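You operate a simulated robot arm through the tools that you are given. There is no shell and no other tool.

The job below is to be done with a simulated robot arm. You get a single attempt, and the scene is never put back.

Task
The hot side needs mending: shut its stop valve and prove it dry at the tap.
Fine: valve first; mixer knob to hot, tap lever up and down again with no water running; mixer back to cold, so the tap still gives water; leave the cold stop valve open. Where these are worked on the way, their far stop is far enough and under half their travel is too little: mixer knob.

Only the result counts: the job must be done as asked and must still hold three seconds after the hand-in. Knocking over, shifting, dropping, spilling or breaking anything else fails it.

Robot
A 7-joint arm with a two-finger parallel gripper, fixed in place. Base frame: the origin is at the foot of the arm, x ahead of it, y to its left, z up; the work surface is at about z = 0.906. Units: m, rad, N and s.
With the tool pointing down near the work surface it reaches from about 0.34 to 0.76 m from the base axis. Its first joint turns from -2.007 to 2.007 rad. Payload 3.91 kg.
The TCP is the grasp point between the finger pads, 0.03 m short of the fingertips. In the tool frame z runs along the fingers and y along their closing line. The gripper opens to 0.11 m. The fingers are 0.02 m wide and 0.01 m thick; the gripper's body (0.048 by 0.112 m) begins 0.055 m behind the TCP.
Orientation is that of the tool frame in the base frame, as [roll, pitch, yaw] about the fixed x, y, z axes, in that order (R = Rz(yaw) Ry(pitch) Rx(roll)). With the fingers straight down and closing along the base's y, the tool's x points along the base's -x, its y along +y and its z along -z.

Tools
- The arm moves only by the tool arm_command. Its argument "motion" is a list of rows, each a list of 3 entries, a list of its own where there are three numbers: the turn, a rotation vector about the tool's x, y, z in units of 60 degrees (1.0 is 60 degrees), then the shift along the tool's x, y, z in units of 250 mm (1.0 is 250 mm), then the closure, from 0 (fully open) to 1 (shut). In form: [[[wx, wy, wz], [x, y, z], claw], ...]. A call has 1 to 20 rows; each row is the pose to reach, as a shift and turn from the pose commanded when the call began, along the tool's axes at that moment. A call with a number of a shift or a turn outside -1 to 1 is refused whole. Each row takes 0.2 s and may step no farther than 0.05 m and 0.15 rad from the row before; otherwise, or with a gripper value out of range, the whole call is refused. A pose out of reach is approached as far as the arm can. The call stops where the force on the tool passes 40 N (or 10 N more than at its start, if that is more) or the arm is blocked; 0.2 s more then pass. The fingers move at their own pace (about 0.108 m/s each) and stop on an object; they squeeze with about 21 N. The grip force told is the motor's: it shows also when the fingers shut on nothing. Time passes only in rows, and 0.2 s behind the last, so rows that repeat a pose let the fingers close. The reply holds the time, the measured pose of the TCP, the force on the tool along the base axes, the opening and the grip force, in the units named above and with some noise, with the torque about the TCP (base axes, N m) and any sound that the robot's microphone picked up, and new pictures: "views" is both (left out), scene, wrist or none.
- Cameras (640 x 400 px; columns grow to the right, rows downward): "scene" is fixed at [0.0514, -0.6492, 1.6402]; the picture's right is [0.69, -0.73, 0.00], its down [-0.56, -0.53, -0.63] and it looks along [0.46, 0.44, -0.77] (base axes); focal length 282 px, centre (320, 200). "wrist" rides on the gripper at [0.072, 0.017, -0.103] in the tool frame; the picture's right is [-0.23, 0.97, 0.00], its down [-0.76, -0.18, -0.62] and it looks along [-0.61, -0.14, 0.78] (tool axes); focal length 222 px, centre (320, 200). There is no depth. A picture from a camera that has moved, and an enlarged one, comes with that camera's place and axes in the base frame and with its lens.
- slide_trunk(by): slides the trunk up (or, below 0, down) by that many m; the arm rides with it, the base frame stays. It gives what a move gives, with no picture.
- zoom(camera, box): a new picture of the part [left, top, right, bottom] of that camera's present view, enlarged. It takes no simulated time.
- sign_off(): hands the job in; it is judged then, once.

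Places have to be worked out from the pictures, the camera data and where the tool is seen. Open the gripper and draw the arm clear of the work before you hand the job in, unless the task says otherwise.

The tools are called after ">>>" by a JSON object that holds its "api" and its "payload". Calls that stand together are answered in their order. arm_command: Moves the arm, as the interface text tells. Its arguments: {"type":"object","properties":{"motion":{"type":"array","items":{"type":"array"}},"views":{"type":"string","enum":["both","scene","wrist","none"]}},"required":["motion"]} The other tools are called the same way: slide_trunk (by) slides the trunk up or down; zoom (camera, box) takes an enlarged picture of a part of a camera's view; sign_off () hands the job in.

At the start:

```text
clock: 0.0
ee_pos: [0.4689, -0.1676, 1.2666]
tool_rot: [3.141, 0.001, -3.141]
wrist_force: [-0.2, 0.5, -0.6]
ft_torque: [0.0, 0.01, -0.01]
gripper_width: 0.1099
grasp_force: 0.2
trunk travel left (down, up): [-0.825, 0.165]
```

scene: 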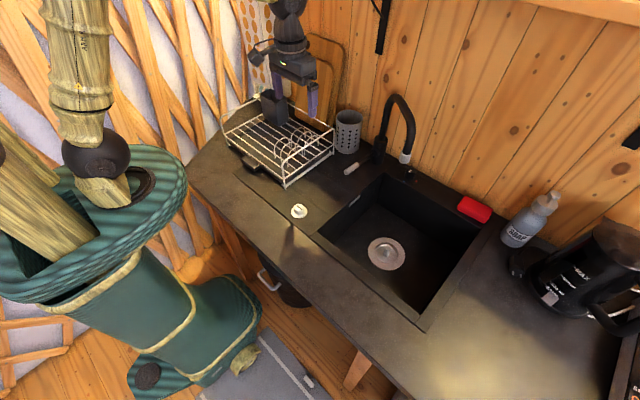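
wrist: 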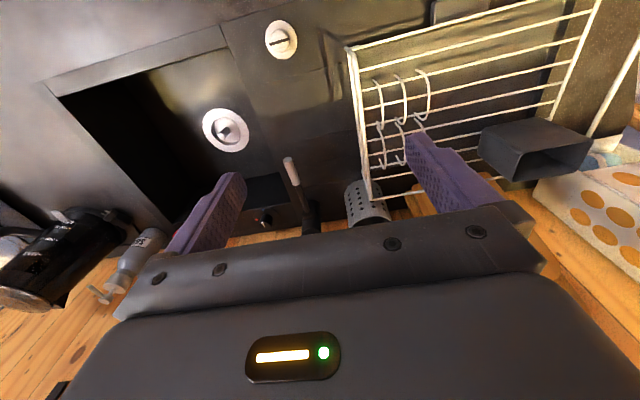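

I begin by enlarging the views, to find the stop valves, the mixer knob and the tap lever; nothing is moved yet.

>>> {"api": "zoom", "payload": {"camera": "scene", "box": [320, 80, 480, 180]}}

>>> {"api": "zoom", "payload": {"camera": "scene", "box": [220, 150, 380, 250]}}

>>> {"api": "zoom", "payload": {"camera": "wrist", "box": [200, 0, 400, 125]}}

>>> {"api": "zoom", "payload": {"camera": "wrist", "box": [220, 130, 380, 230]}}

>>> {"api": "zoom", "payload": {"camera": "scene", "box": [220, 220, 460, 370]}}

```text
4.00 times, centred on (400, 130) of scene
camera zoom: at [0.0514, -0.6492, 1.6402], right [0.69, -0.73, 0.0], down [-0.56, -0.53, -0.63], along [0.46, 0.44, -0.77], focal length 1130 px, centre (0, 480)
```

zoom: 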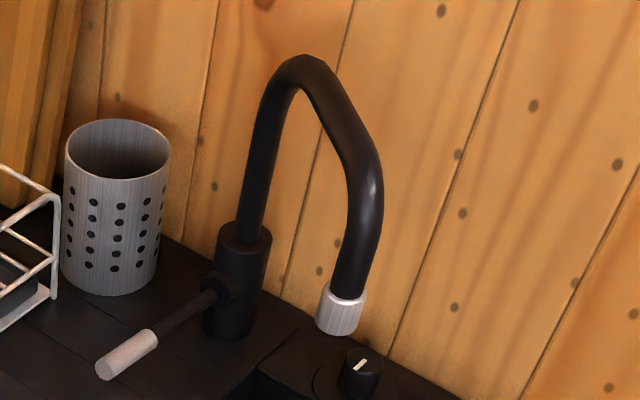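

```text
4.00 times, centred on (300, 200) of scene
camera zoom: at [0.0514, -0.6492, 1.6402], right [0.69, -0.73, 0.0], down [-0.56, -0.53, -0.63], along [0.46, 0.44, -0.77], focal length 1130 px, centre (400, 200)
```

zoom: 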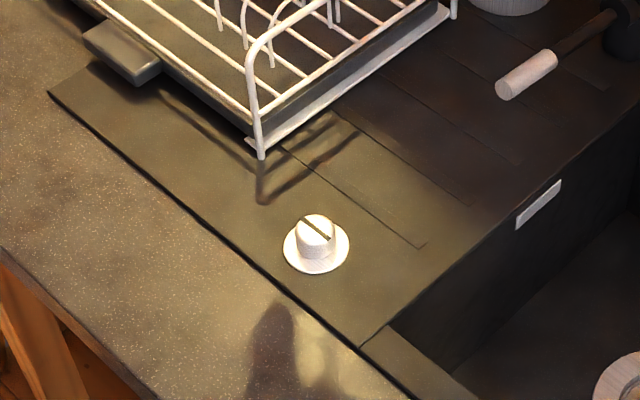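

```text
3.20 times, centred on (300, 62) of wrist
camera zoom: at [0.3958, -0.1499, 1.3688], right [0.23, 0.97, 0.0], down [0.76, -0.18, 0.62], along [0.61, -0.14, -0.78], focal length 711 px, centre (384, 640)
```

zoom: 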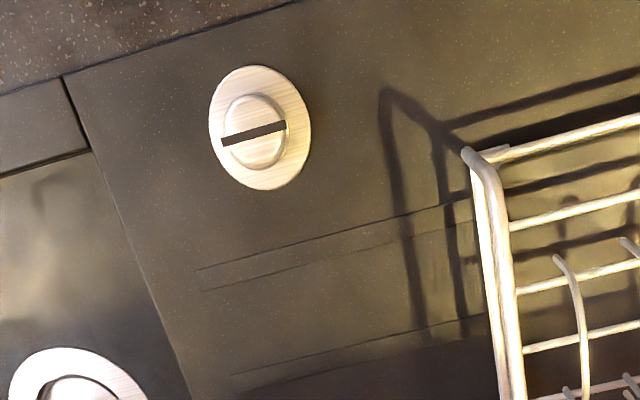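

```text
4.00 times, centred on (300, 180) of wrist
camera zoom: at [0.3958, -0.1499, 1.3688], right [0.23, 0.97, 0.0], down [0.76, -0.18, 0.62], along [0.61, -0.14, -0.78], focal length 888 px, centre (400, 280)
```

zoom: 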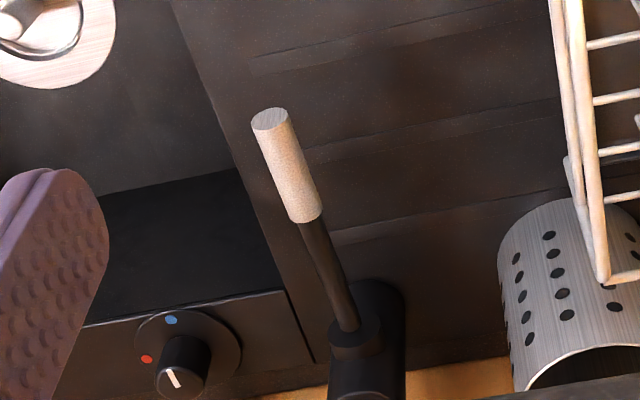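

```text
2.67 times, centred on (340, 295) of scene
camera zoom: at [0.0514, -0.6492, 1.6402], right [0.69, -0.73, 0.0], down [-0.56, -0.53, -0.63], along [0.46, 0.44, -0.77], focal length 753 px, centre (267, -53)
```

zoom: 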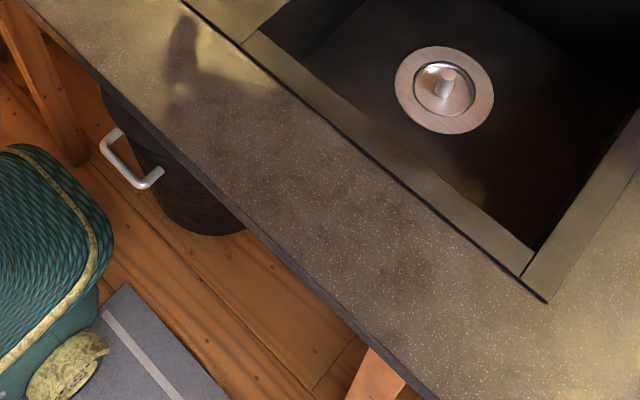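

The white D-handle under the counter's front edge and the slotted knob beside the sink are not yet clear, so I enlarge those, the mixer, and the right end of the counter before moving.

>>> {"api": "zoom", "payload": {"camera": "scene", "box": [230, 240, 326, 300]}}

>>> {"api": "zoom", "payload": {"camera": "scene", "box": [276, 190, 324, 220]}}

>>> {"api": "zoom", "payload": {"camera": "scene", "box": [480, 130, 640, 230]}}

>>> {"api": "zoom", "payload": {"camera": "scene", "box": [384, 155, 432, 185]}}

>>> {"api": "zoom", "payload": {"camera": "wrist", "box": [240, 195, 300, 232]}}

>>> {"api": "zoom", "payload": {"camera": "scene", "box": [0, 0, 320, 200]}}

```text
6.67 times, centred on (278, 270) of scene
camera zoom: at [0.0514, -0.6492, 1.6402], right [0.69, -0.73, 0.0], down [-0.56, -0.53, -0.63], along [0.46, 0.44, -0.77], focal length 1883 px, centre (600, -267)
```

zoom: 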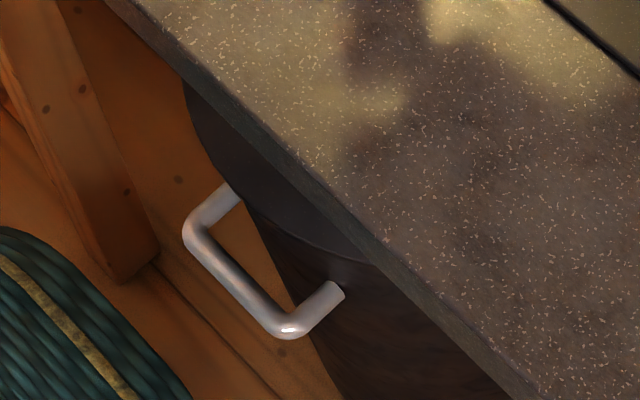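

```text
13.33 times, centred on (300, 205) of scene
camera zoom: at [0.0514, -0.6492, 1.6402], right [0.69, -0.73, 0.0], down [-0.56, -0.53, -0.63], along [0.46, 0.44, -0.77], focal length 3767 px, centre (587, 133)
```

zoom: 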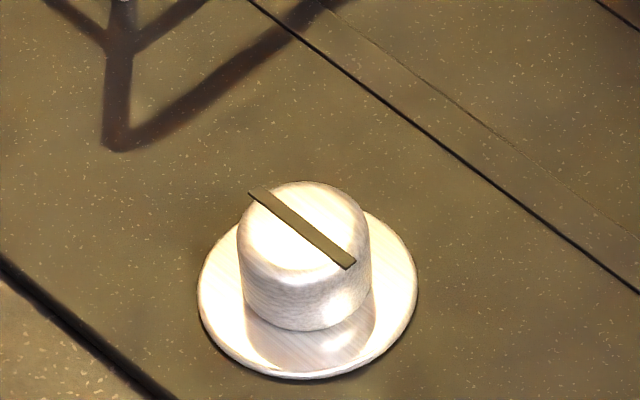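

```text
4.00 times, centred on (560, 180) of scene
camera zoom: at [0.0514, -0.6492, 1.6402], right [0.69, -0.73, 0.0], down [-0.56, -0.53, -0.63], along [0.46, 0.44, -0.77], focal length 1130 px, centre (-640, 280)
```

zoom: 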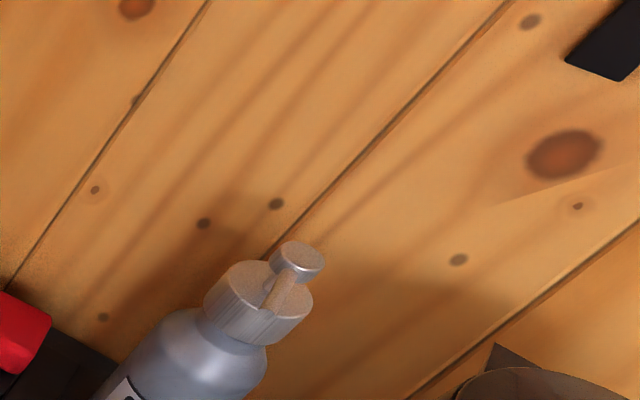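

```text
13.33 times, centred on (408, 170) of scene
camera zoom: at [0.0514, -0.6492, 1.6402], right [0.69, -0.73, 0.0], down [-0.56, -0.53, -0.63], along [0.46, 0.44, -0.77], focal length 3767 px, centre (-853, 600)
```

zoom: 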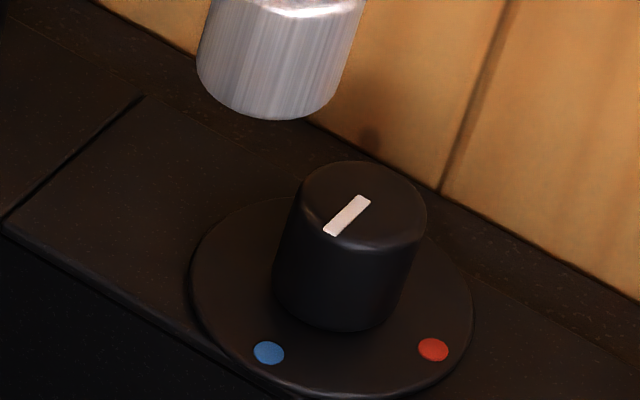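

```text
10.67 times, centred on (270, 214) of wrist
camera zoom: at [0.3958, -0.1499, 1.3688], right [0.23, 0.97, 0.0], down [0.76, -0.18, 0.62], along [0.61, -0.14, -0.78], focal length 2369 px, centre (853, 56)
```

zoom: 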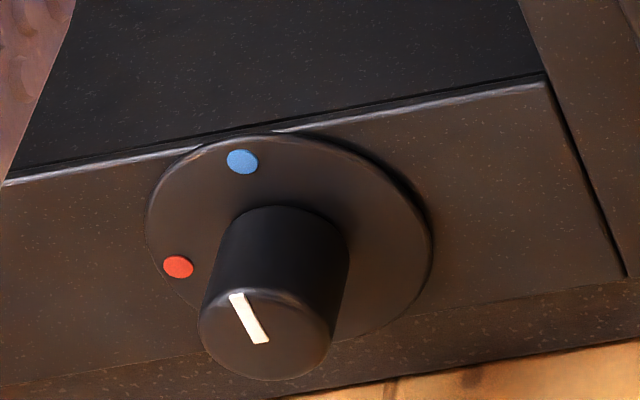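

```text
2.00 times, centred on (160, 100) of scene
camera zoom: at [0.0514, -0.6492, 1.6402], right [0.69, -0.73, 0.0], down [-0.56, -0.53, -0.63], along [0.46, 0.44, -0.77], focal length 565 px, centre (640, 400)
```

zoom: 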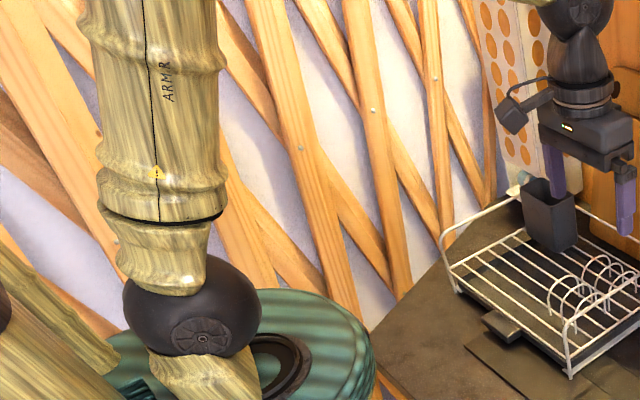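

The mixer's white mark points at blue (cold), and the tap lever lies toward the robot. I have found no stop valves yet, so I enlarge the wall fittings and the counter's far right.

>>> {"api": "zoom", "payload": {"camera": "scene", "box": [340, 0, 436, 60]}}

>>> {"api": "zoom", "payload": {"camera": "scene", "box": [544, 100, 640, 160]}}

>>> {"api": "zoom", "payload": {"camera": "scene", "box": [480, 200, 640, 400]}}

>>> {"api": "zoom", "payload": {"camera": "scene", "box": [180, 280, 372, 400]}}

>>> {"api": "zoom", "payload": {"camera": "wrist", "box": [0, 180, 160, 320]}}

>>> {"api": "zoom", "payload": {"camera": "wrist", "box": [440, 60, 640, 260]}}

```text
6.67 times, centred on (388, 30) of scene
camera zoom: at [0.0514, -0.6492, 1.6402], right [0.69, -0.73, 0.0], down [-0.56, -0.53, -0.63], along [0.46, 0.44, -0.77], focal length 1883 px, centre (-133, 1333)
```

zoom: 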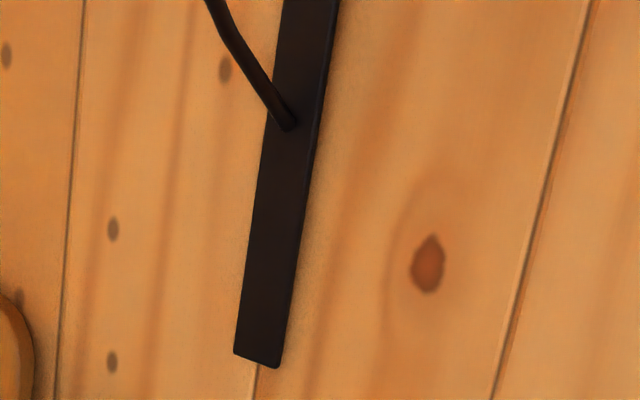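

```text
6.67 times, centred on (592, 130) of scene
camera zoom: at [0.0514, -0.6492, 1.6402], right [0.69, -0.73, 0.0], down [-0.56, -0.53, -0.63], along [0.46, 0.44, -0.77], focal length 1883 px, centre (-1493, 667)
```

zoom: 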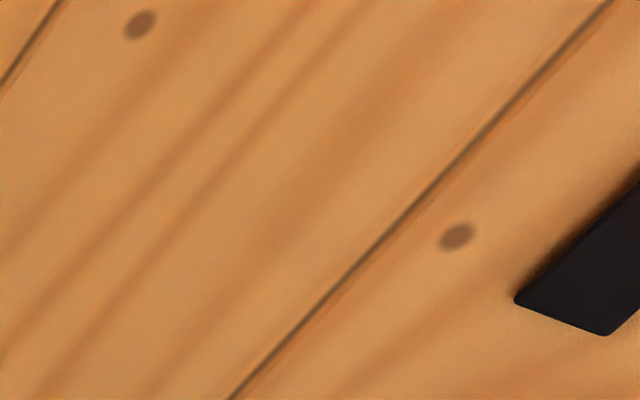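

```text
2.00 times, centred on (560, 300) of scene
camera zoom: at [0.0514, -0.6492, 1.6402], right [0.69, -0.73, 0.0], down [-0.56, -0.53, -0.63], along [0.46, 0.44, -0.77], focal length 565 px, centre (-160, 0)
```

zoom: 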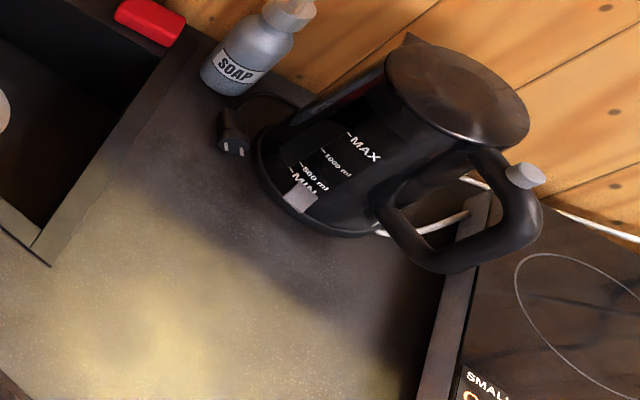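

```text
3.33 times, centred on (276, 340) of scene
camera zoom: at [0.0514, -0.6492, 1.6402], right [0.69, -0.73, 0.0], down [-0.56, -0.53, -0.63], along [0.46, 0.44, -0.77], focal length 942 px, centre (467, -267)
```

zoom: 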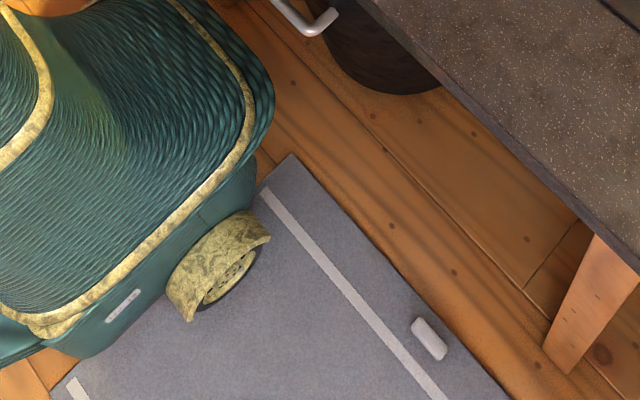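

```text
2.86 times, centred on (80, 250) of wrist
camera zoom: at [0.3958, -0.1499, 1.3688], right [0.23, 0.97, 0.0], down [0.76, -0.18, 0.62], along [0.61, -0.14, -0.78], focal length 635 px, centre (1006, 57)
```

zoom: 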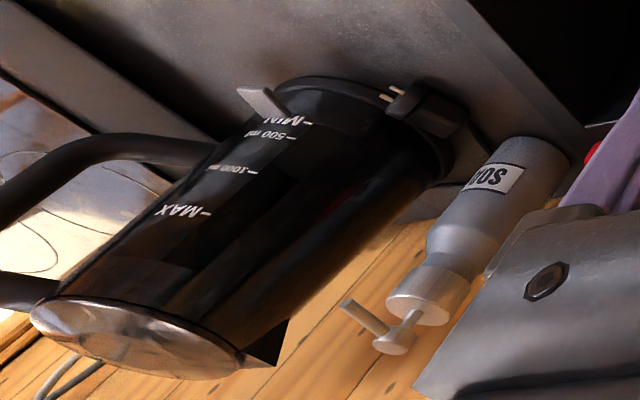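

```text
2.00 times, centred on (540, 160) of wrist
camera zoom: at [0.3958, -0.1499, 1.3688], right [0.23, 0.97, 0.0], down [0.76, -0.18, 0.62], along [0.61, -0.14, -0.78], focal length 444 px, centre (-120, 280)
```

zoom: 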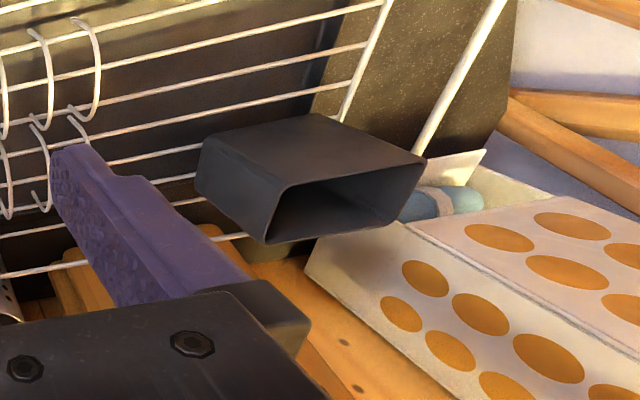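

The valves are most likely under the counter, where the D-handle and a dark round body show between the legs. I draw the arm back and to the right at its present height first, to look in under the counter with the wrist camera.

>>> {"api": "arm_command", "payload": {"motion": [[[0, 0, 0], [0.06, -0.115, 0], 0.0], [[0, 0, 0], [0.12, -0.23, 0], 0.0], [[0, 0, 0], [0.18, -0.345, 0], 0.0], [[0, 0, 0], [0.24, -0.46, 0], 0.0], [[0, 0, 0], [0.3, -0.575, 0], 0.0], [[0, 0, 0], [0.36, -0.69, 0], 0.0], [[0, 0, 0], [0.42, -0.805, 0], 0.0], [[0, 0, 0], [0.48, -0.92, 0], 0.0]]}}

```text
clock: 1.8
ee_pos: [0.351, -0.4044, 1.2651]
tool_rot: [3.138, 0.0, 3.141]
wrist_force: [0.2, -0.7, 0.7]
ft_torque: [0.01, 0.02, -0.01]
gripper_width: 0.1099
grasp_force: 0.0
trunk travel left (down, up): [-0.825, 0.165]
camera wrist: at [0.2778, -0.3856, 1.3671], right [0.23, 0.97, 0.0], down [0.76, -0.18, 0.62], along [0.61, -0.14, -0.78], focal length 222 px, centre (320, 200)
```

scene: 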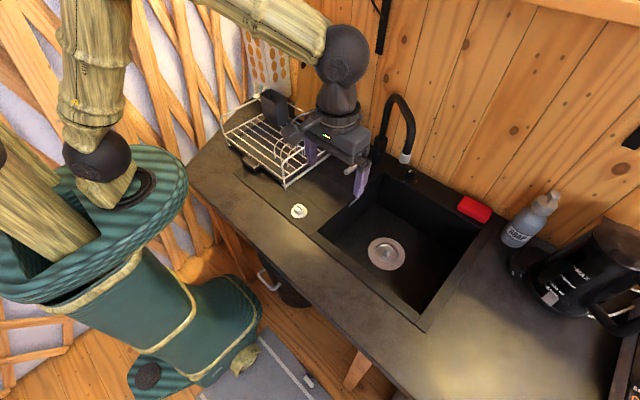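
wrist: 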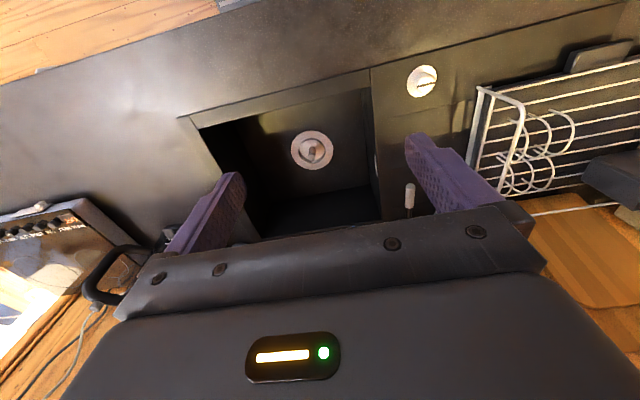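

The arm moves freely. I carry on back and to the right past the counter's front edge, tilting the tool forward to aim the camera lower toward the counter's front.

>>> {"api": "arm_command", "payload": {"motion": [[[0, -0.1, 0], [0.13, -0.1, 0], 0.0], [[0, -0.2, 0], [0.26, -0.2, 0], 0.0], [[0, -0.3, 0], [0.39, -0.3, 0], 0.0], [[0, -0.4, 0], [0.52, -0.4, 0], 0.0], [[0, -0.5, 0], [0.65, -0.5, 0], 0.0], [[0, -0.6, 0], [0.78, -0.6, 0], 0.0], [[0, -0.7, 0], [0.9, -0.7, 0], 0.0]]}}

```text
clock: 3.4
ee_pos: [0.1244, -0.5774, 1.2634]
tool_rot: [3.137, 0.737, 3.14]
wrist_force: [-1.0, -0.5, 0.1]
ft_torque: [0.03, -0.02, 0.01]
gripper_width: 0.1101
grasp_force: 0.1
trunk travel left (down, up): [-0.825, 0.165]
camera wrist: at [0.0015, -0.5603, 1.2911], right [0.17, 0.97, 0.15], down [0.15, -0.18, 0.97], along [0.97, -0.14, -0.17], focal length 222 px, centre (320, 200)
```

scene: 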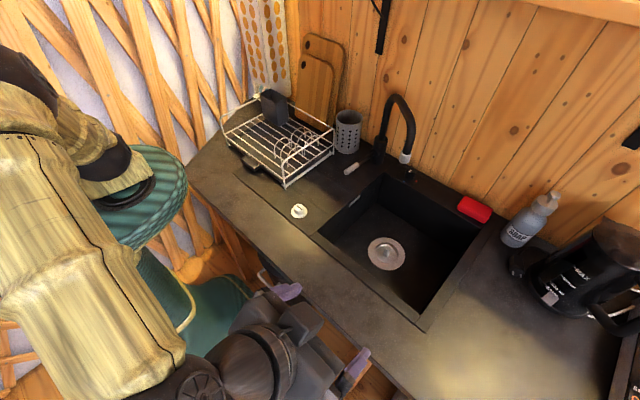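
wrist: 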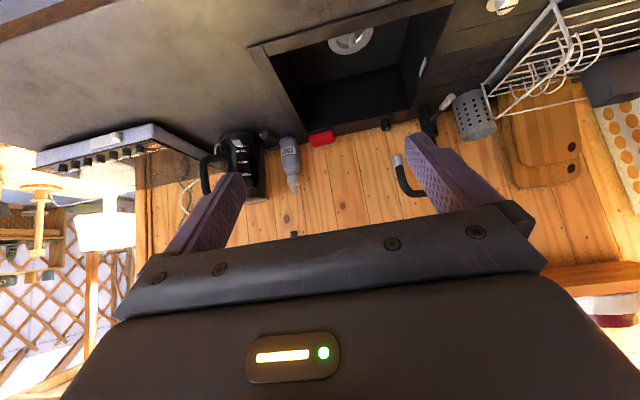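

The gripper is now clear of the counter, whose edge I put at x of about 0.22. I lower the trunk in stages to bring the camera down to counter level.

>>> {"api": "slide_trunk", "payload": {"by": -0.3}}

>>> {"api": "arm_command", "payload": {"motion": [[[0, 0, 0], [0, 0, 0], 0.0]]}}

```text
clock: 6.4
ee_pos: [0.1264, -0.5767, 0.9643]
tool_rot: [3.139, 0.732, -3.141]
wrist_force: [0.7, -0.2, -1.1]
ft_torque: [0.0, 0.01, 0.02]
gripper_width: 0.1098
grasp_force: 0.0
trunk travel left (down, up): [-0.525, 0.465]
```

```text
clock: 6.8
ee_pos: [0.1273, -0.5763, 0.9639]
tool_rot: [3.139, 0.731, 3.138]
wrist_force: [0.8, 0.5, -0.3]
ft_torque: [0.01, -0.02, -0.02]
gripper_width: 0.1101
grasp_force: 0.1
trunk travel left (down, up): [-0.525, 0.465]
camera wrist: at [0.0038, -0.5592, 0.992], right [0.17, 0.97, 0.15], down [0.15, -0.18, 0.97], along [0.97, -0.14, -0.18], focal length 222 px, centre (320, 200)
```

scene: 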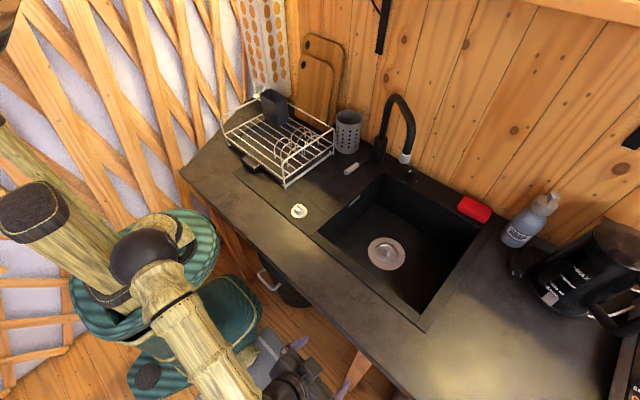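
wrist: 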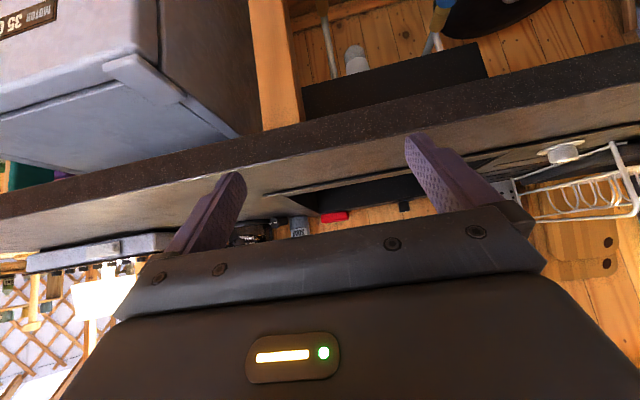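

Upside down above the counter's edge I now see beneath it: pipes by the sink basin, one with a white part and one with something blue, likely the stop valves. I enlarge that and lower the trunk a little more.

>>> {"api": "zoom", "payload": {"camera": "wrist", "box": [260, 0, 520, 130]}}

>>> {"api": "slide_trunk", "payload": {"by": -0.2}}

>>> {"api": "arm_command", "payload": {"motion": [[[0, 0, 0], [0, 0, 0], 0.0]]}}

```text
2.46 times, centred on (390, 65) of wrist
camera zoom: at [0.0038, -0.5592, 0.992], right [0.17, 0.97, 0.15], down [0.15, -0.18, 0.97], along [0.97, -0.14, -0.18], focal length 547 px, centre (148, 532)
```

zoom: 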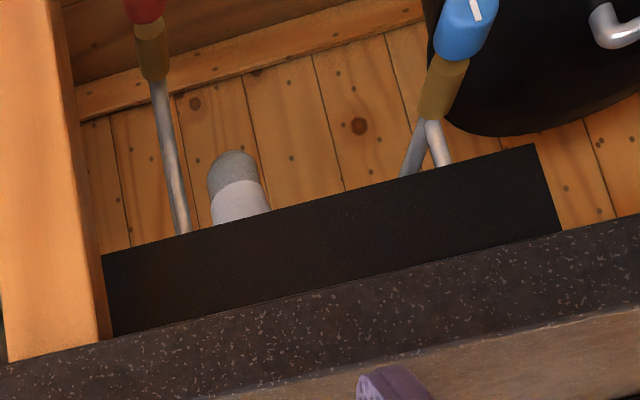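

```text
clock: 9.0
ee_pos: [0.1278, -0.5756, 0.7648]
tool_rot: [3.14, 0.733, -3.141]
wrist_force: [-0.8, 0.1, 1.5]
ft_torque: [-0.02, 0.0, -0.02]
gripper_width: 0.1098
grasp_force: 0.2
trunk travel left (down, up): [-0.325, 0.665]
```

```text
clock: 9.4
ee_pos: [0.1268, -0.5764, 0.7639]
tool_rot: [3.14, 0.733, 3.141]
wrist_force: [0.0, 0.1, -1.3]
ft_torque: [-0.01, 0.0, -0.02]
gripper_width: 0.11
grasp_force: 0.1
trunk travel left (down, up): [-0.325, 0.665]
camera wrist: at [0.004, -0.5593, 0.792], right [0.17, 0.97, 0.15], down [0.15, -0.18, 0.97], along [0.97, -0.14, -0.18], focal length 222 px, centre (320, 200)
```

scene: 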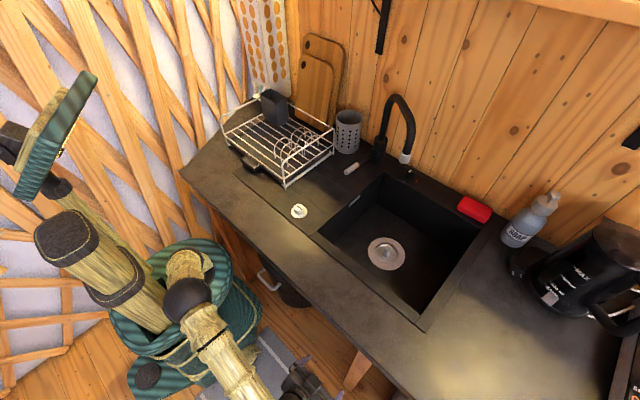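
wrist: 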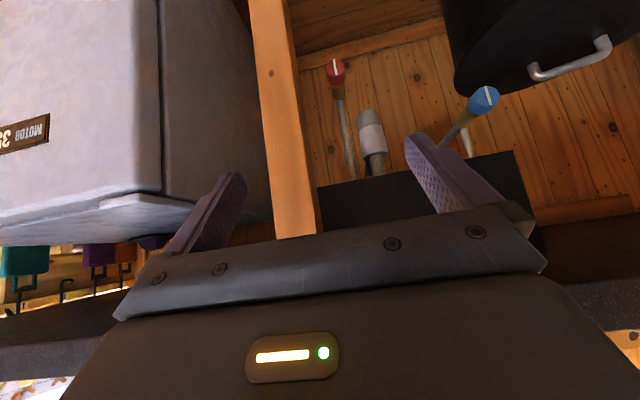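

Both valves are in sight: a red knob (hot) near the right leg and a blue knob (cold), below the sink basin. I enlarge both to read their shape, marks and axes.

>>> {"api": "zoom", "payload": {"camera": "wrist", "box": [300, 40, 428, 120]}}

>>> {"api": "zoom", "payload": {"camera": "wrist", "box": [420, 60, 548, 140]}}

>>> {"api": "zoom", "payload": {"camera": "wrist", "box": [240, 0, 560, 200]}}

>>> {"api": "zoom", "payload": {"camera": "scene", "box": [240, 250, 400, 400]}}

```text
5.00 times, centred on (364, 80) of wrist
camera zoom: at [0.004, -0.5593, 0.792], right [0.17, 0.97, 0.15], down [0.15, -0.18, 0.97], along [0.97, -0.14, -0.18], focal length 1111 px, centre (100, 800)
```

zoom: 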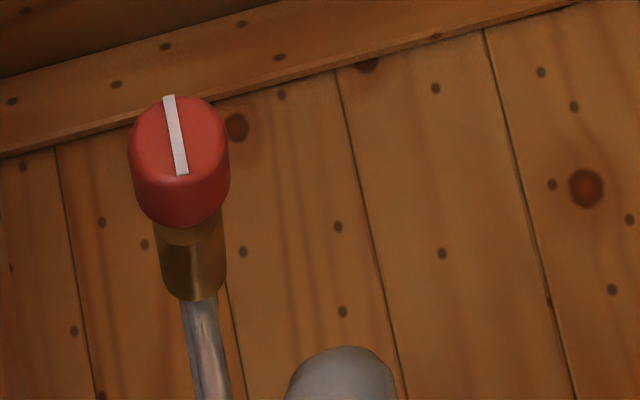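

```text
5.00 times, centred on (484, 100) of wrist
camera zoom: at [0.004, -0.5593, 0.792], right [0.17, 0.97, 0.15], down [0.15, -0.18, 0.97], along [0.97, -0.14, -0.18], focal length 1111 px, centre (-500, 700)
```

zoom: 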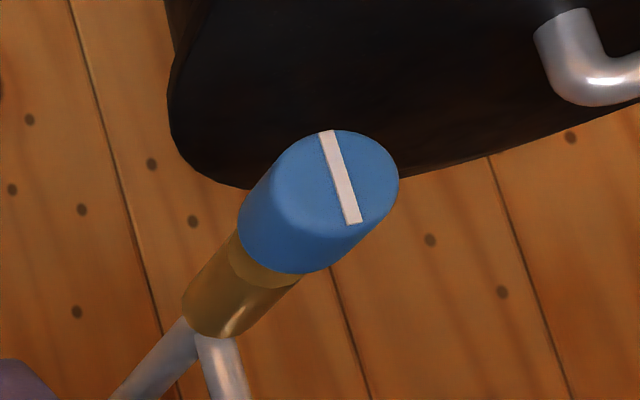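

```text
2.00 times, centred on (400, 100) of wrist
camera zoom: at [0.004, -0.5593, 0.792], right [0.17, 0.97, 0.15], down [0.15, -0.18, 0.97], along [0.97, -0.14, -0.18], focal length 444 px, centre (160, 400)
```

zoom: 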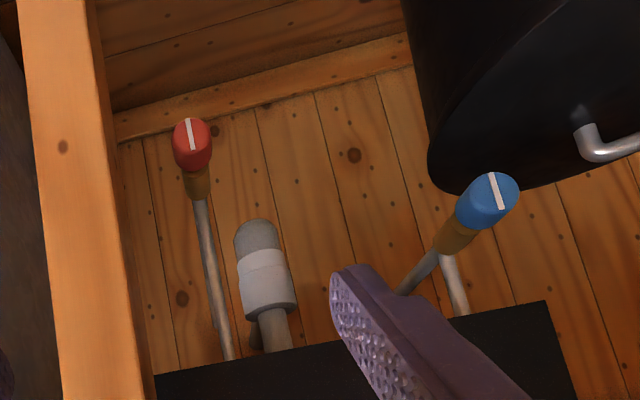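

```text
2.67 times, centred on (320, 325) of scene
camera zoom: at [0.0514, -0.6492, 1.6402], right [0.69, -0.73, 0.0], down [-0.56, -0.53, -0.63], along [0.46, 0.44, -0.77], focal length 753 px, centre (320, -133)
```

zoom: 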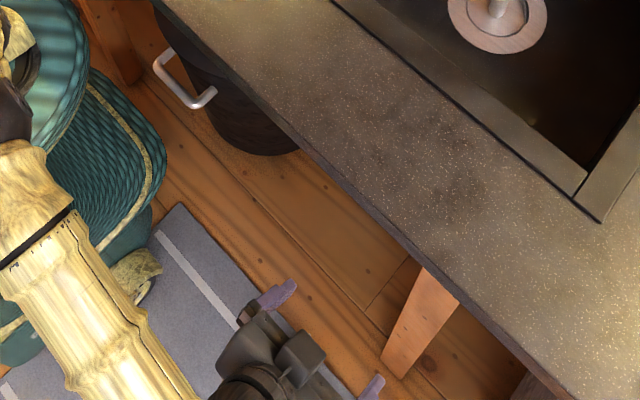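

From two wrist views I put the red (hot) knob's face near (0.40, -0.54, 0.47), with its axis along base x facing the robot, the leg's inner side at about y = -0.60, and the blue one near (0.42, -0.285, 0.58). I level the tool to point along +x while still in front of the counter.

>>> {"api": "arm_command", "payload": {"motion": [[[0, -0.11, 0], [0, 0, 0], 0.0], [[0, -0.22, 0], [0, 0, 0], 0.0], [[0, -0.33, 0], [0, 0, 0], 0.0], [[0, -0.44, 0], [0, 0, 0], 0.0], [[0, -0.55, 0], [0, 0, 0], 0.0], [[0, -0.66, 0], [0, 0, 0], 0.0], [[0, -0.8, 0], [0, 0, 0], 0.0]]}}

```text
clock: 11.0
ee_pos: [0.1273, -0.5757, 0.7636]
tool_rot: [0.82, 1.569, 0.819]
wrist_force: [-0.5, 0.5, -0.3]
ft_torque: [0.02, -0.01, 0.0]
gripper_width: 0.1101
grasp_force: 0.0
trunk travel left (down, up): [-0.325, 0.665]
camera wrist: at [0.0243, -0.5594, 0.6906], right [0.0, 0.97, 0.23], down [-0.62, -0.18, 0.76], along [0.78, -0.14, 0.61], focal length 222 px, centre (320, 200)
```

scene: 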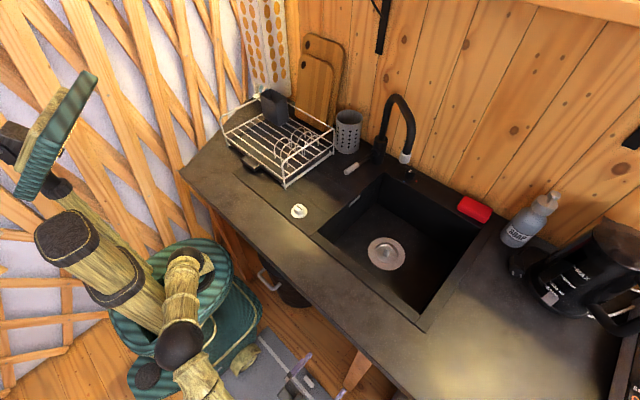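
wrist: 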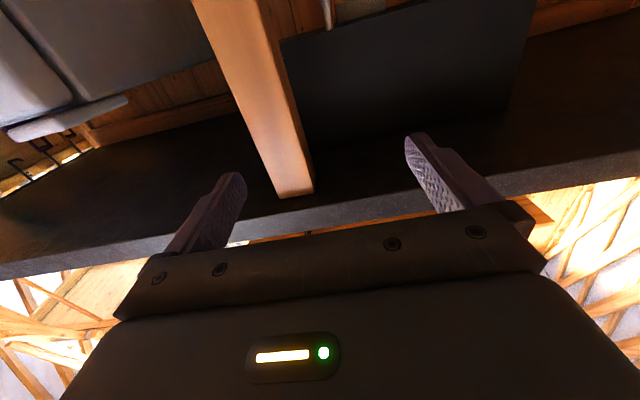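

The tool now points along +x. I roll it toward the fingers closing vertically, so the gripper body is narrow beside the leg and the camera sits on the left, away from the leg.

>>> {"api": "arm_command", "payload": {"motion": [[[0, 0, 0.13], [0, 0, 0], 0.0], [[0, 0, 0.26], [0, 0, 0], 0.0], [[0, 0, 0.39], [0, 0, 0], 0.0], [[0, 0, 0.52], [0, 0, 0], 0.0], [[0, 0, 0.65], [0, 0, 0], 0.0], [[0, 0, 0.78], [0, 0, 0], 0.0], [[0, 0, 0.91], [0, 0, 0], 0.0], [[0, 0, 1.0], [0, 0, 0], 0.0]], "views": "wrist"}}

>>> {"api": "arm_command", "payload": {"motion": [[[0, 0, 0.125], [0, 0, 0], 0.0], [[0, 0, 0.25], [0, 0, 0], 0.0], [[0, 0, 0.375], [0, 0, 0], 0.0], [[0, 0, 0.5], [0, 0, 0], 0.0]]}}

```text
clock: 12.8
ee_pos: [0.128, -0.5767, 0.7641]
tool_rot: [1.571, 0.519, 1.57]
wrist_force: [0.6, 0.6, -0.3]
ft_torque: [0.06, 0.0, 0.0]
gripper_width: 0.1096
grasp_force: 0.1
trunk travel left (down, up): [-0.325, 0.665]
camera wrist: at [0.0241, -0.5049, 0.7426], right [0.0, 0.29, 0.96], down [-0.62, -0.75, 0.22], along [0.78, -0.6, 0.18], focal length 222 px, centre (320, 200)
```

wrist: 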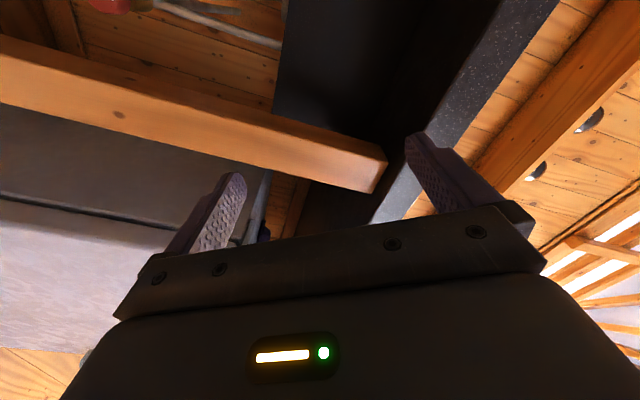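

```text
clock: 13.8
ee_pos: [0.1268, -0.5759, 0.7646]
tool_rot: [1.572, -0.005, 1.568]
wrist_force: [0.3, -0.7, 0.4]
ft_torque: [0.0, -0.01, 0.01]
gripper_width: 0.1102
grasp_force: 0.1
trunk travel left (down, up): [-0.325, 0.665]
camera wrist: at [0.0234, -0.5034, 0.7814], right [0.0, -0.23, 0.97], down [-0.62, -0.76, -0.18], along [0.78, -0.61, -0.14], focal length 222 px, centre (320, 200)
```

scene: 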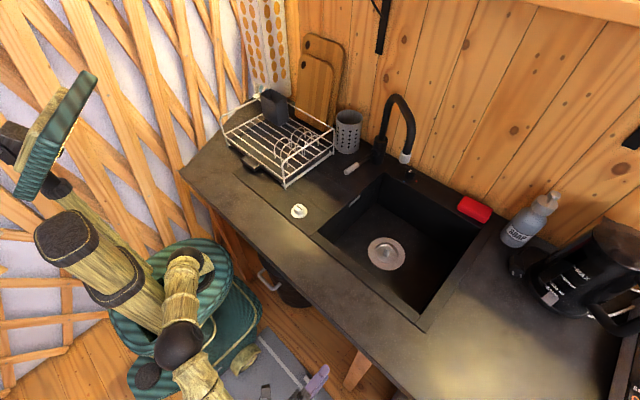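
wrist: 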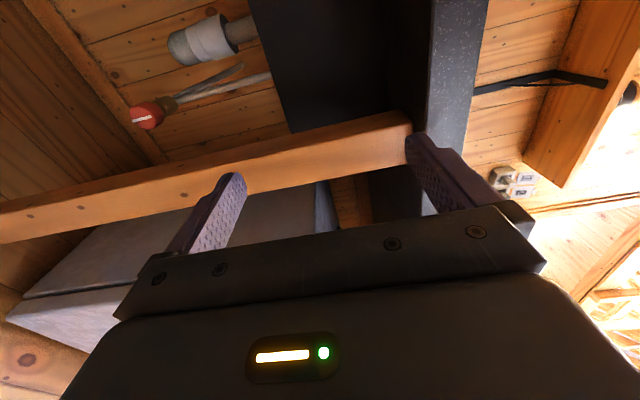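

The roll is done: tool x is base y, tool y is base z, tool z is base x. I enlarge the red knob from this angle to fix its position, then slide the trunk down toward its height.

>>> {"api": "zoom", "payload": {"camera": "wrist", "box": [100, 60, 228, 140]}}

>>> {"api": "slide_trunk", "payload": {"by": -0.2}}

>>> {"api": "arm_command", "payload": {"motion": [[[0, 0, 0], [0, 0, 0], 0.0]]}}

```text
5.00 times, centred on (164, 100) of wrist
camera zoom: at [0.0234, -0.5034, 0.7814], right [0.0, -0.23, 0.97], down [-0.62, -0.76, -0.18], along [0.78, -0.61, -0.14], focal length 1111 px, centre (1100, 700)
```

zoom: 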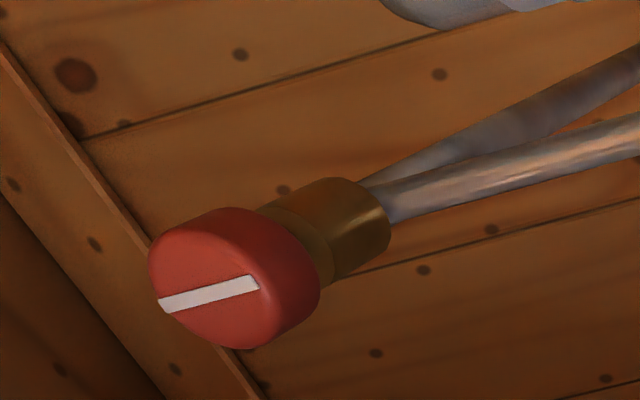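

```text
clock: 15.9
ee_pos: [0.1264, -0.5766, 0.5648]
tool_rot: [1.571, -0.002, 1.571]
wrist_force: [0.8, -0.4, -0.1]
ft_torque: [0.01, -0.01, -0.02]
gripper_width: 0.11
grasp_force: 0.1
trunk travel left (down, up): [-0.125, 0.865]
```

```text
clock: 16.3
ee_pos: [0.1273, -0.5771, 0.5655]
tool_rot: [1.569, -0.002, 1.57]
wrist_force: [-0.3, 0.2, 1.0]
ft_torque: [0.02, -0.02, 0.0]
gripper_width: 0.11
grasp_force: 0.0
trunk travel left (down, up): [-0.125, 0.865]
camera wrist: at [0.0236, -0.5036, 0.5813], right [0.0, -0.23, 0.97], down [-0.62, -0.76, -0.18], along [0.78, -0.61, -0.14], focal length 222 px, centre (320, 200)
```

scene: 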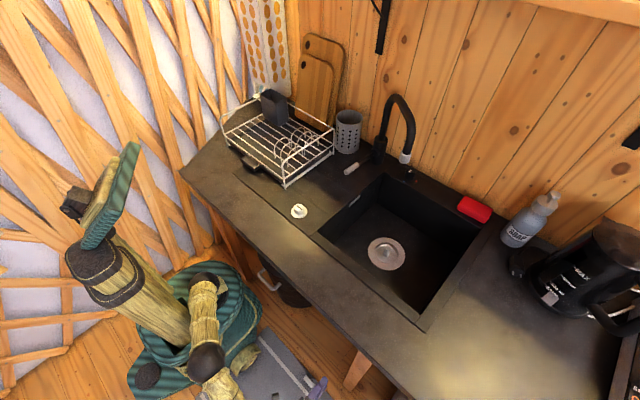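
wrist: 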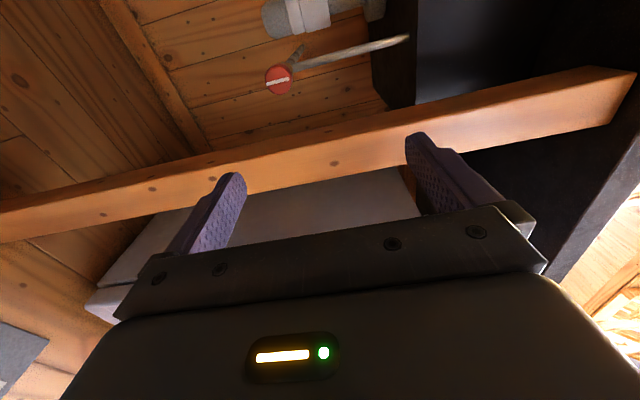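

The red knob now shows almost face on. I enlarge it and the leg so the position and the mark can be read.

>>> {"api": "zoom", "payload": {"camera": "wrist", "box": [246, 50, 326, 100]}}

>>> {"api": "zoom", "payload": {"camera": "wrist", "box": [160, 0, 480, 200]}}

>>> {"api": "zoom", "payload": {"camera": "scene", "box": [120, 240, 376, 400]}}

```text
8.00 times, centred on (286, 75) of wrist
camera zoom: at [0.0236, -0.5036, 0.5813], right [0.0, -0.23, 0.97], down [-0.62, -0.76, -0.18], along [0.78, -0.61, -0.14], focal length 1777 px, centre (592, 1200)
```

zoom: 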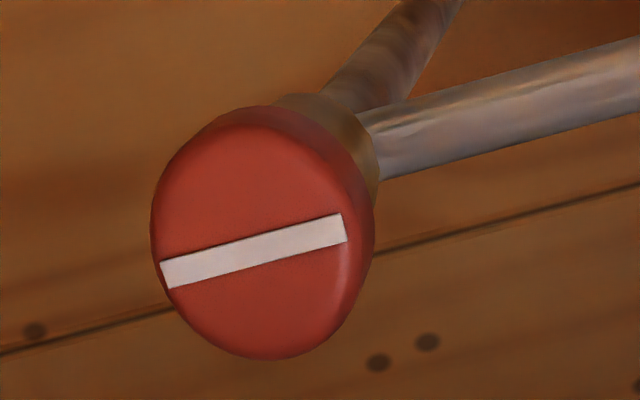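

```text
2.00 times, centred on (320, 100) of wrist
camera zoom: at [0.0236, -0.5036, 0.5813], right [0.0, -0.23, 0.97], down [-0.62, -0.76, -0.18], along [0.78, -0.61, -0.14], focal length 444 px, centre (320, 400)
```

zoom: 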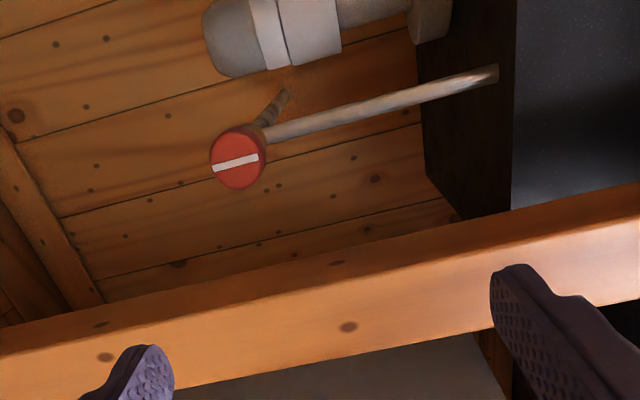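

```text
2.50 times, centred on (248, 320) of scene
camera zoom: at [0.0514, -0.6492, 1.6402], right [0.69, -0.73, 0.0], down [-0.56, -0.53, -0.63], along [0.46, 0.44, -0.77], focal length 706 px, centre (500, -100)
```

zoom: 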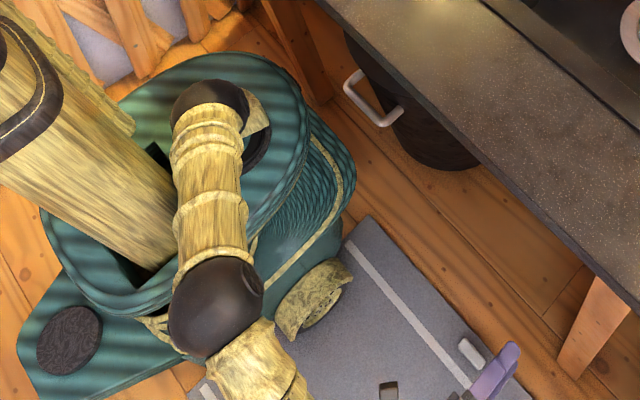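

The mark on the red knob is vertical, in line with the pipe (open), so I expect shut a quarter turn clockwise, with the mark level. Two views agree on the face at about (0.339, -0.547, 0.517) and a diameter of about 36 mm; I line up in front of it, rolled 25 degrees back and partly closed.

>>> {"api": "arm_command", "payload": {"motion": [[[0, 0, -0.1], [0.03, -0.05, 0.06], 0.4], [[0, 0, -0.2], [0.06, -0.1, 0.12], 0.4], [[0, 0, -0.3], [0.09, -0.15, 0.18], 0.4], [[0, 0, -0.417], [0.12, -0.195, 0.24], 0.4], [[0, 0, -0.417], [0.12, -0.195, 0.29], 0.4]]}}

```text
clock: 17.5
ee_pos: [0.2015, -0.5478, 0.5164]
tool_rot: [1.571, 0.437, 1.571]
wrist_force: [0.2, 0.4, -0.3]
ft_torque: [0.03, 0.02, -0.01]
gripper_width: 0.0661
grasp_force: 0.1
trunk travel left (down, up): [-0.125, 0.865]
camera wrist: at [0.0973, -0.4738, 0.5012], right [0.0, 0.21, 0.98], down [-0.62, -0.77, 0.16], along [0.78, -0.61, 0.13], focal length 222 px, centre (320, 200)
```

scene: 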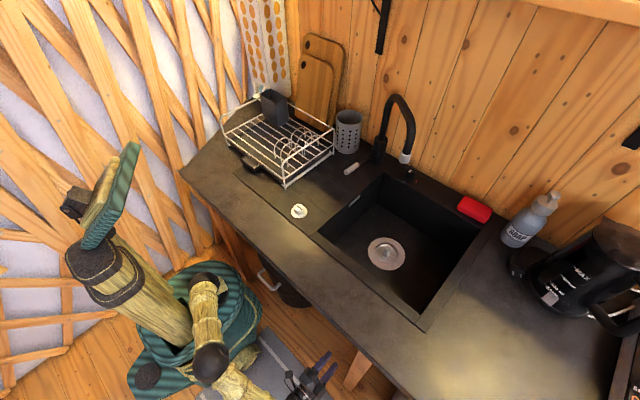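
wrist: 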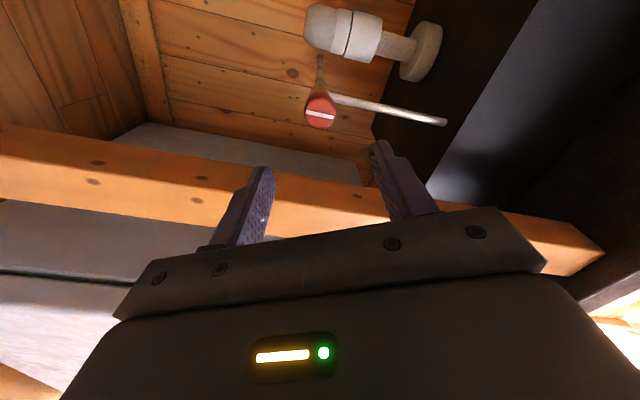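

The knob lies between the finger lines. I enlarge it for a finer fix before closing in.

>>> {"api": "zoom", "payload": {"camera": "wrist", "box": [280, 80, 360, 130]}}

>>> {"api": "zoom", "payload": {"camera": "wrist", "box": [180, 80, 500, 280]}}

```text
8.00 times, centred on (320, 105) of wrist
camera zoom: at [0.0973, -0.4738, 0.5012], right [0.0, 0.21, 0.98], down [-0.62, -0.77, 0.16], along [0.78, -0.61, 0.13], focal length 1777 px, centre (320, 960)
```

zoom: 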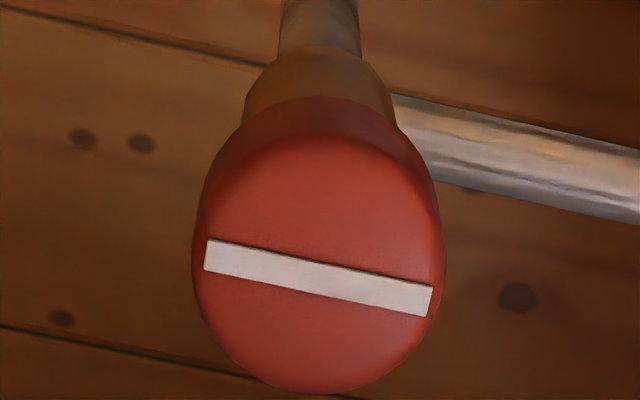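

```text
2.00 times, centred on (340, 180) of wrist
camera zoom: at [0.0973, -0.4738, 0.5012], right [0.0, 0.21, 0.98], down [-0.62, -0.77, 0.16], along [0.78, -0.61, 0.13], focal length 444 px, centre (280, 240)
```

zoom: 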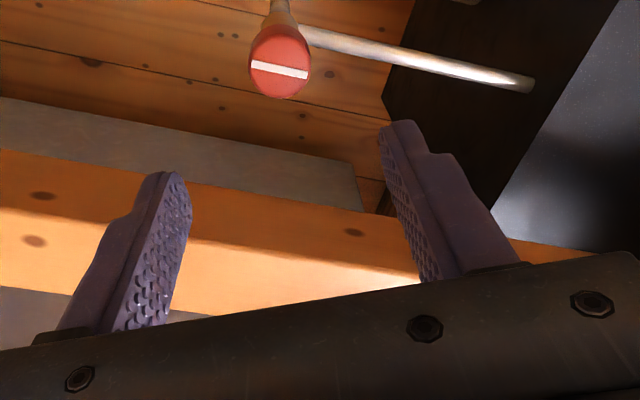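

The new ray agrees: face centre at about (0.338, -0.548, 0.5175), and the TCP is on its axis. I advance about 0.128 m along the axis, straddling the knob, and then close on it.

>>> {"api": "arm_command", "payload": {"motion": [[[0, 0, 0], [0, 0, 0.1], 0.4], [[0, 0, 0], [0, 0, 0.2], 0.4], [[0, 0, 0], [0, 0, 0.3], 0.4], [[0, 0, 0], [0, 0.002, 0.4], 0.4], [[0, 0, 0], [0, 0.004, 0.46], 0.4], [[0, 0, 0], [0, 0.004, 0.512], 0.4], [[0, 0, 0], [0, 0.004, 0.512], 0.4]]}}

```text
clock: 19.1
ee_pos: [0.3296, -0.548, 0.518]
tool_rot: [1.571, 0.434, 1.57]
wrist_force: [0.2, 0.1, -0.2]
ft_torque: [0.0, -0.03, -0.01]
gripper_width: 0.066
grasp_force: 0.1
trunk travel left (down, up): [-0.125, 0.865]
camera wrist: at [0.2248, -0.4739, 0.5014], right [0.0, 0.2, 0.98], down [-0.62, -0.77, 0.16], along [0.78, -0.61, 0.13], focal length 222 px, centre (320, 200)
```

scene: 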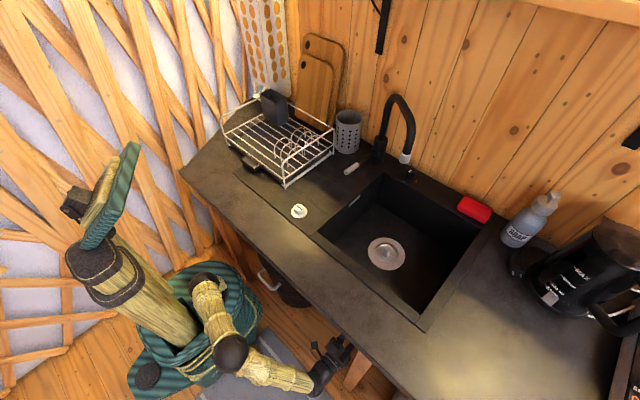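
wrist: 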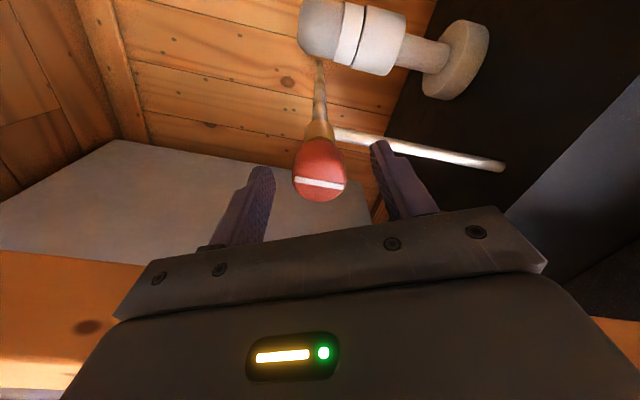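

The knob is between the pads, with its face about 8 mm ahead of the TCP. I close the fingers on it.

>>> {"api": "arm_command", "payload": {"motion": [[[0, 0, 0], [0, 0, 0], 0.8], [[0, 0, 0], [0, 0, 0], 1.0], [[0, 0, 0], [0, 0, 0], 1.0]], "views": "wrist"}}

```text
clock: 19.9
ee_pos: [0.3277, -0.5475, 0.5169]
tool_rot: [1.57, 0.435, 1.572]
wrist_force: [2.2, -2.8, -1.7]
ft_torque: [0.01, -0.38, 0.2]
gripper_width: 0.0334
grasp_force: 45.4
trunk travel left (down, up): [-0.125, 0.865]
camera wrist: at [0.2247, -0.4741, 0.5009], right [0.0, 0.2, 0.98], down [-0.62, -0.77, 0.16], along [0.78, -0.61, 0.13], focal length 222 px, centre (320, 200)
```

wrist: 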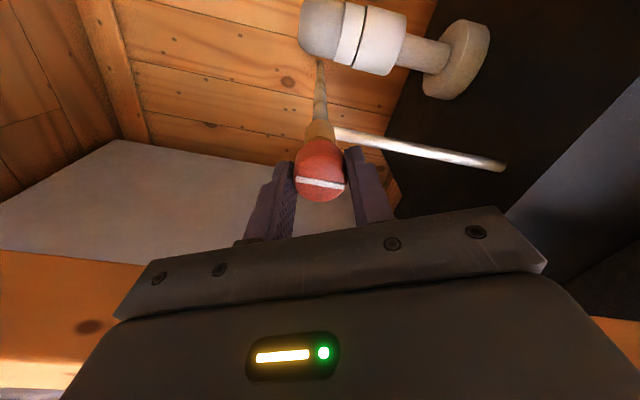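

It is gripped at 33 mm. I turn clockwise by 15 degrees first to feel whether it moves that way.

>>> {"api": "arm_command", "payload": {"motion": [[[0, 0, 0.08], [0, 0, 0], 1.0], [[0, 0, 0.16], [0, 0, 0], 1.0], [[0, 0, 0.25], [0, 0, 0], 1.0], [[0, 0, 0.25], [0, 0, 0], 1.0]], "views": "wrist"}}

>>> {"api": "zoom", "payload": {"camera": "wrist", "box": [280, 140, 360, 210]}}

```text
clock: 20.9
ee_pos: [0.3279, -0.5473, 0.5175]
tool_rot: [1.57, 0.171, 1.569]
wrist_force: [12.9, -18.5, 3.9]
ft_torque: [0.0, 0.36, -0.19]
gripper_width: 0.0334
grasp_force: 44.8
trunk travel left (down, up): [-0.125, 0.865]
camera wrist: at [0.2248, -0.4723, 0.5204], right [0.0, -0.06, 1.0], down [-0.62, -0.78, -0.04], along [0.78, -0.62, -0.04], focal length 222 px, centre (320, 200)
```

wrist: 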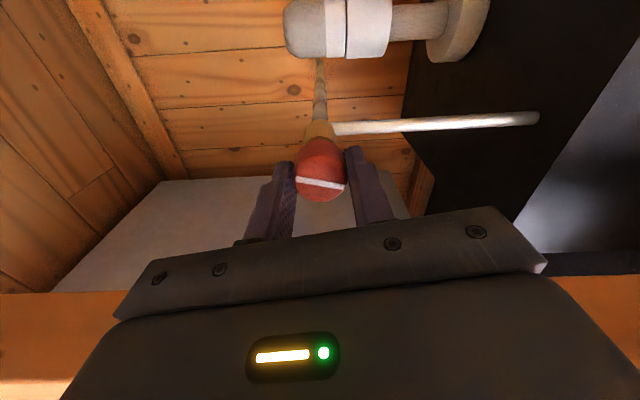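

```text
5.71 times, centred on (320, 175) of wrist
camera zoom: at [0.2248, -0.4723, 0.5204], right [0.0, -0.06, 1.0], down [-0.62, -0.78, -0.04], along [0.78, -0.62, -0.04], focal length 1269 px, centre (320, 343)
```

zoom: 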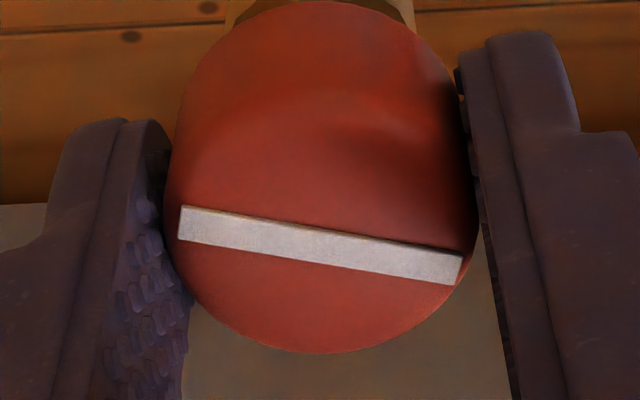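

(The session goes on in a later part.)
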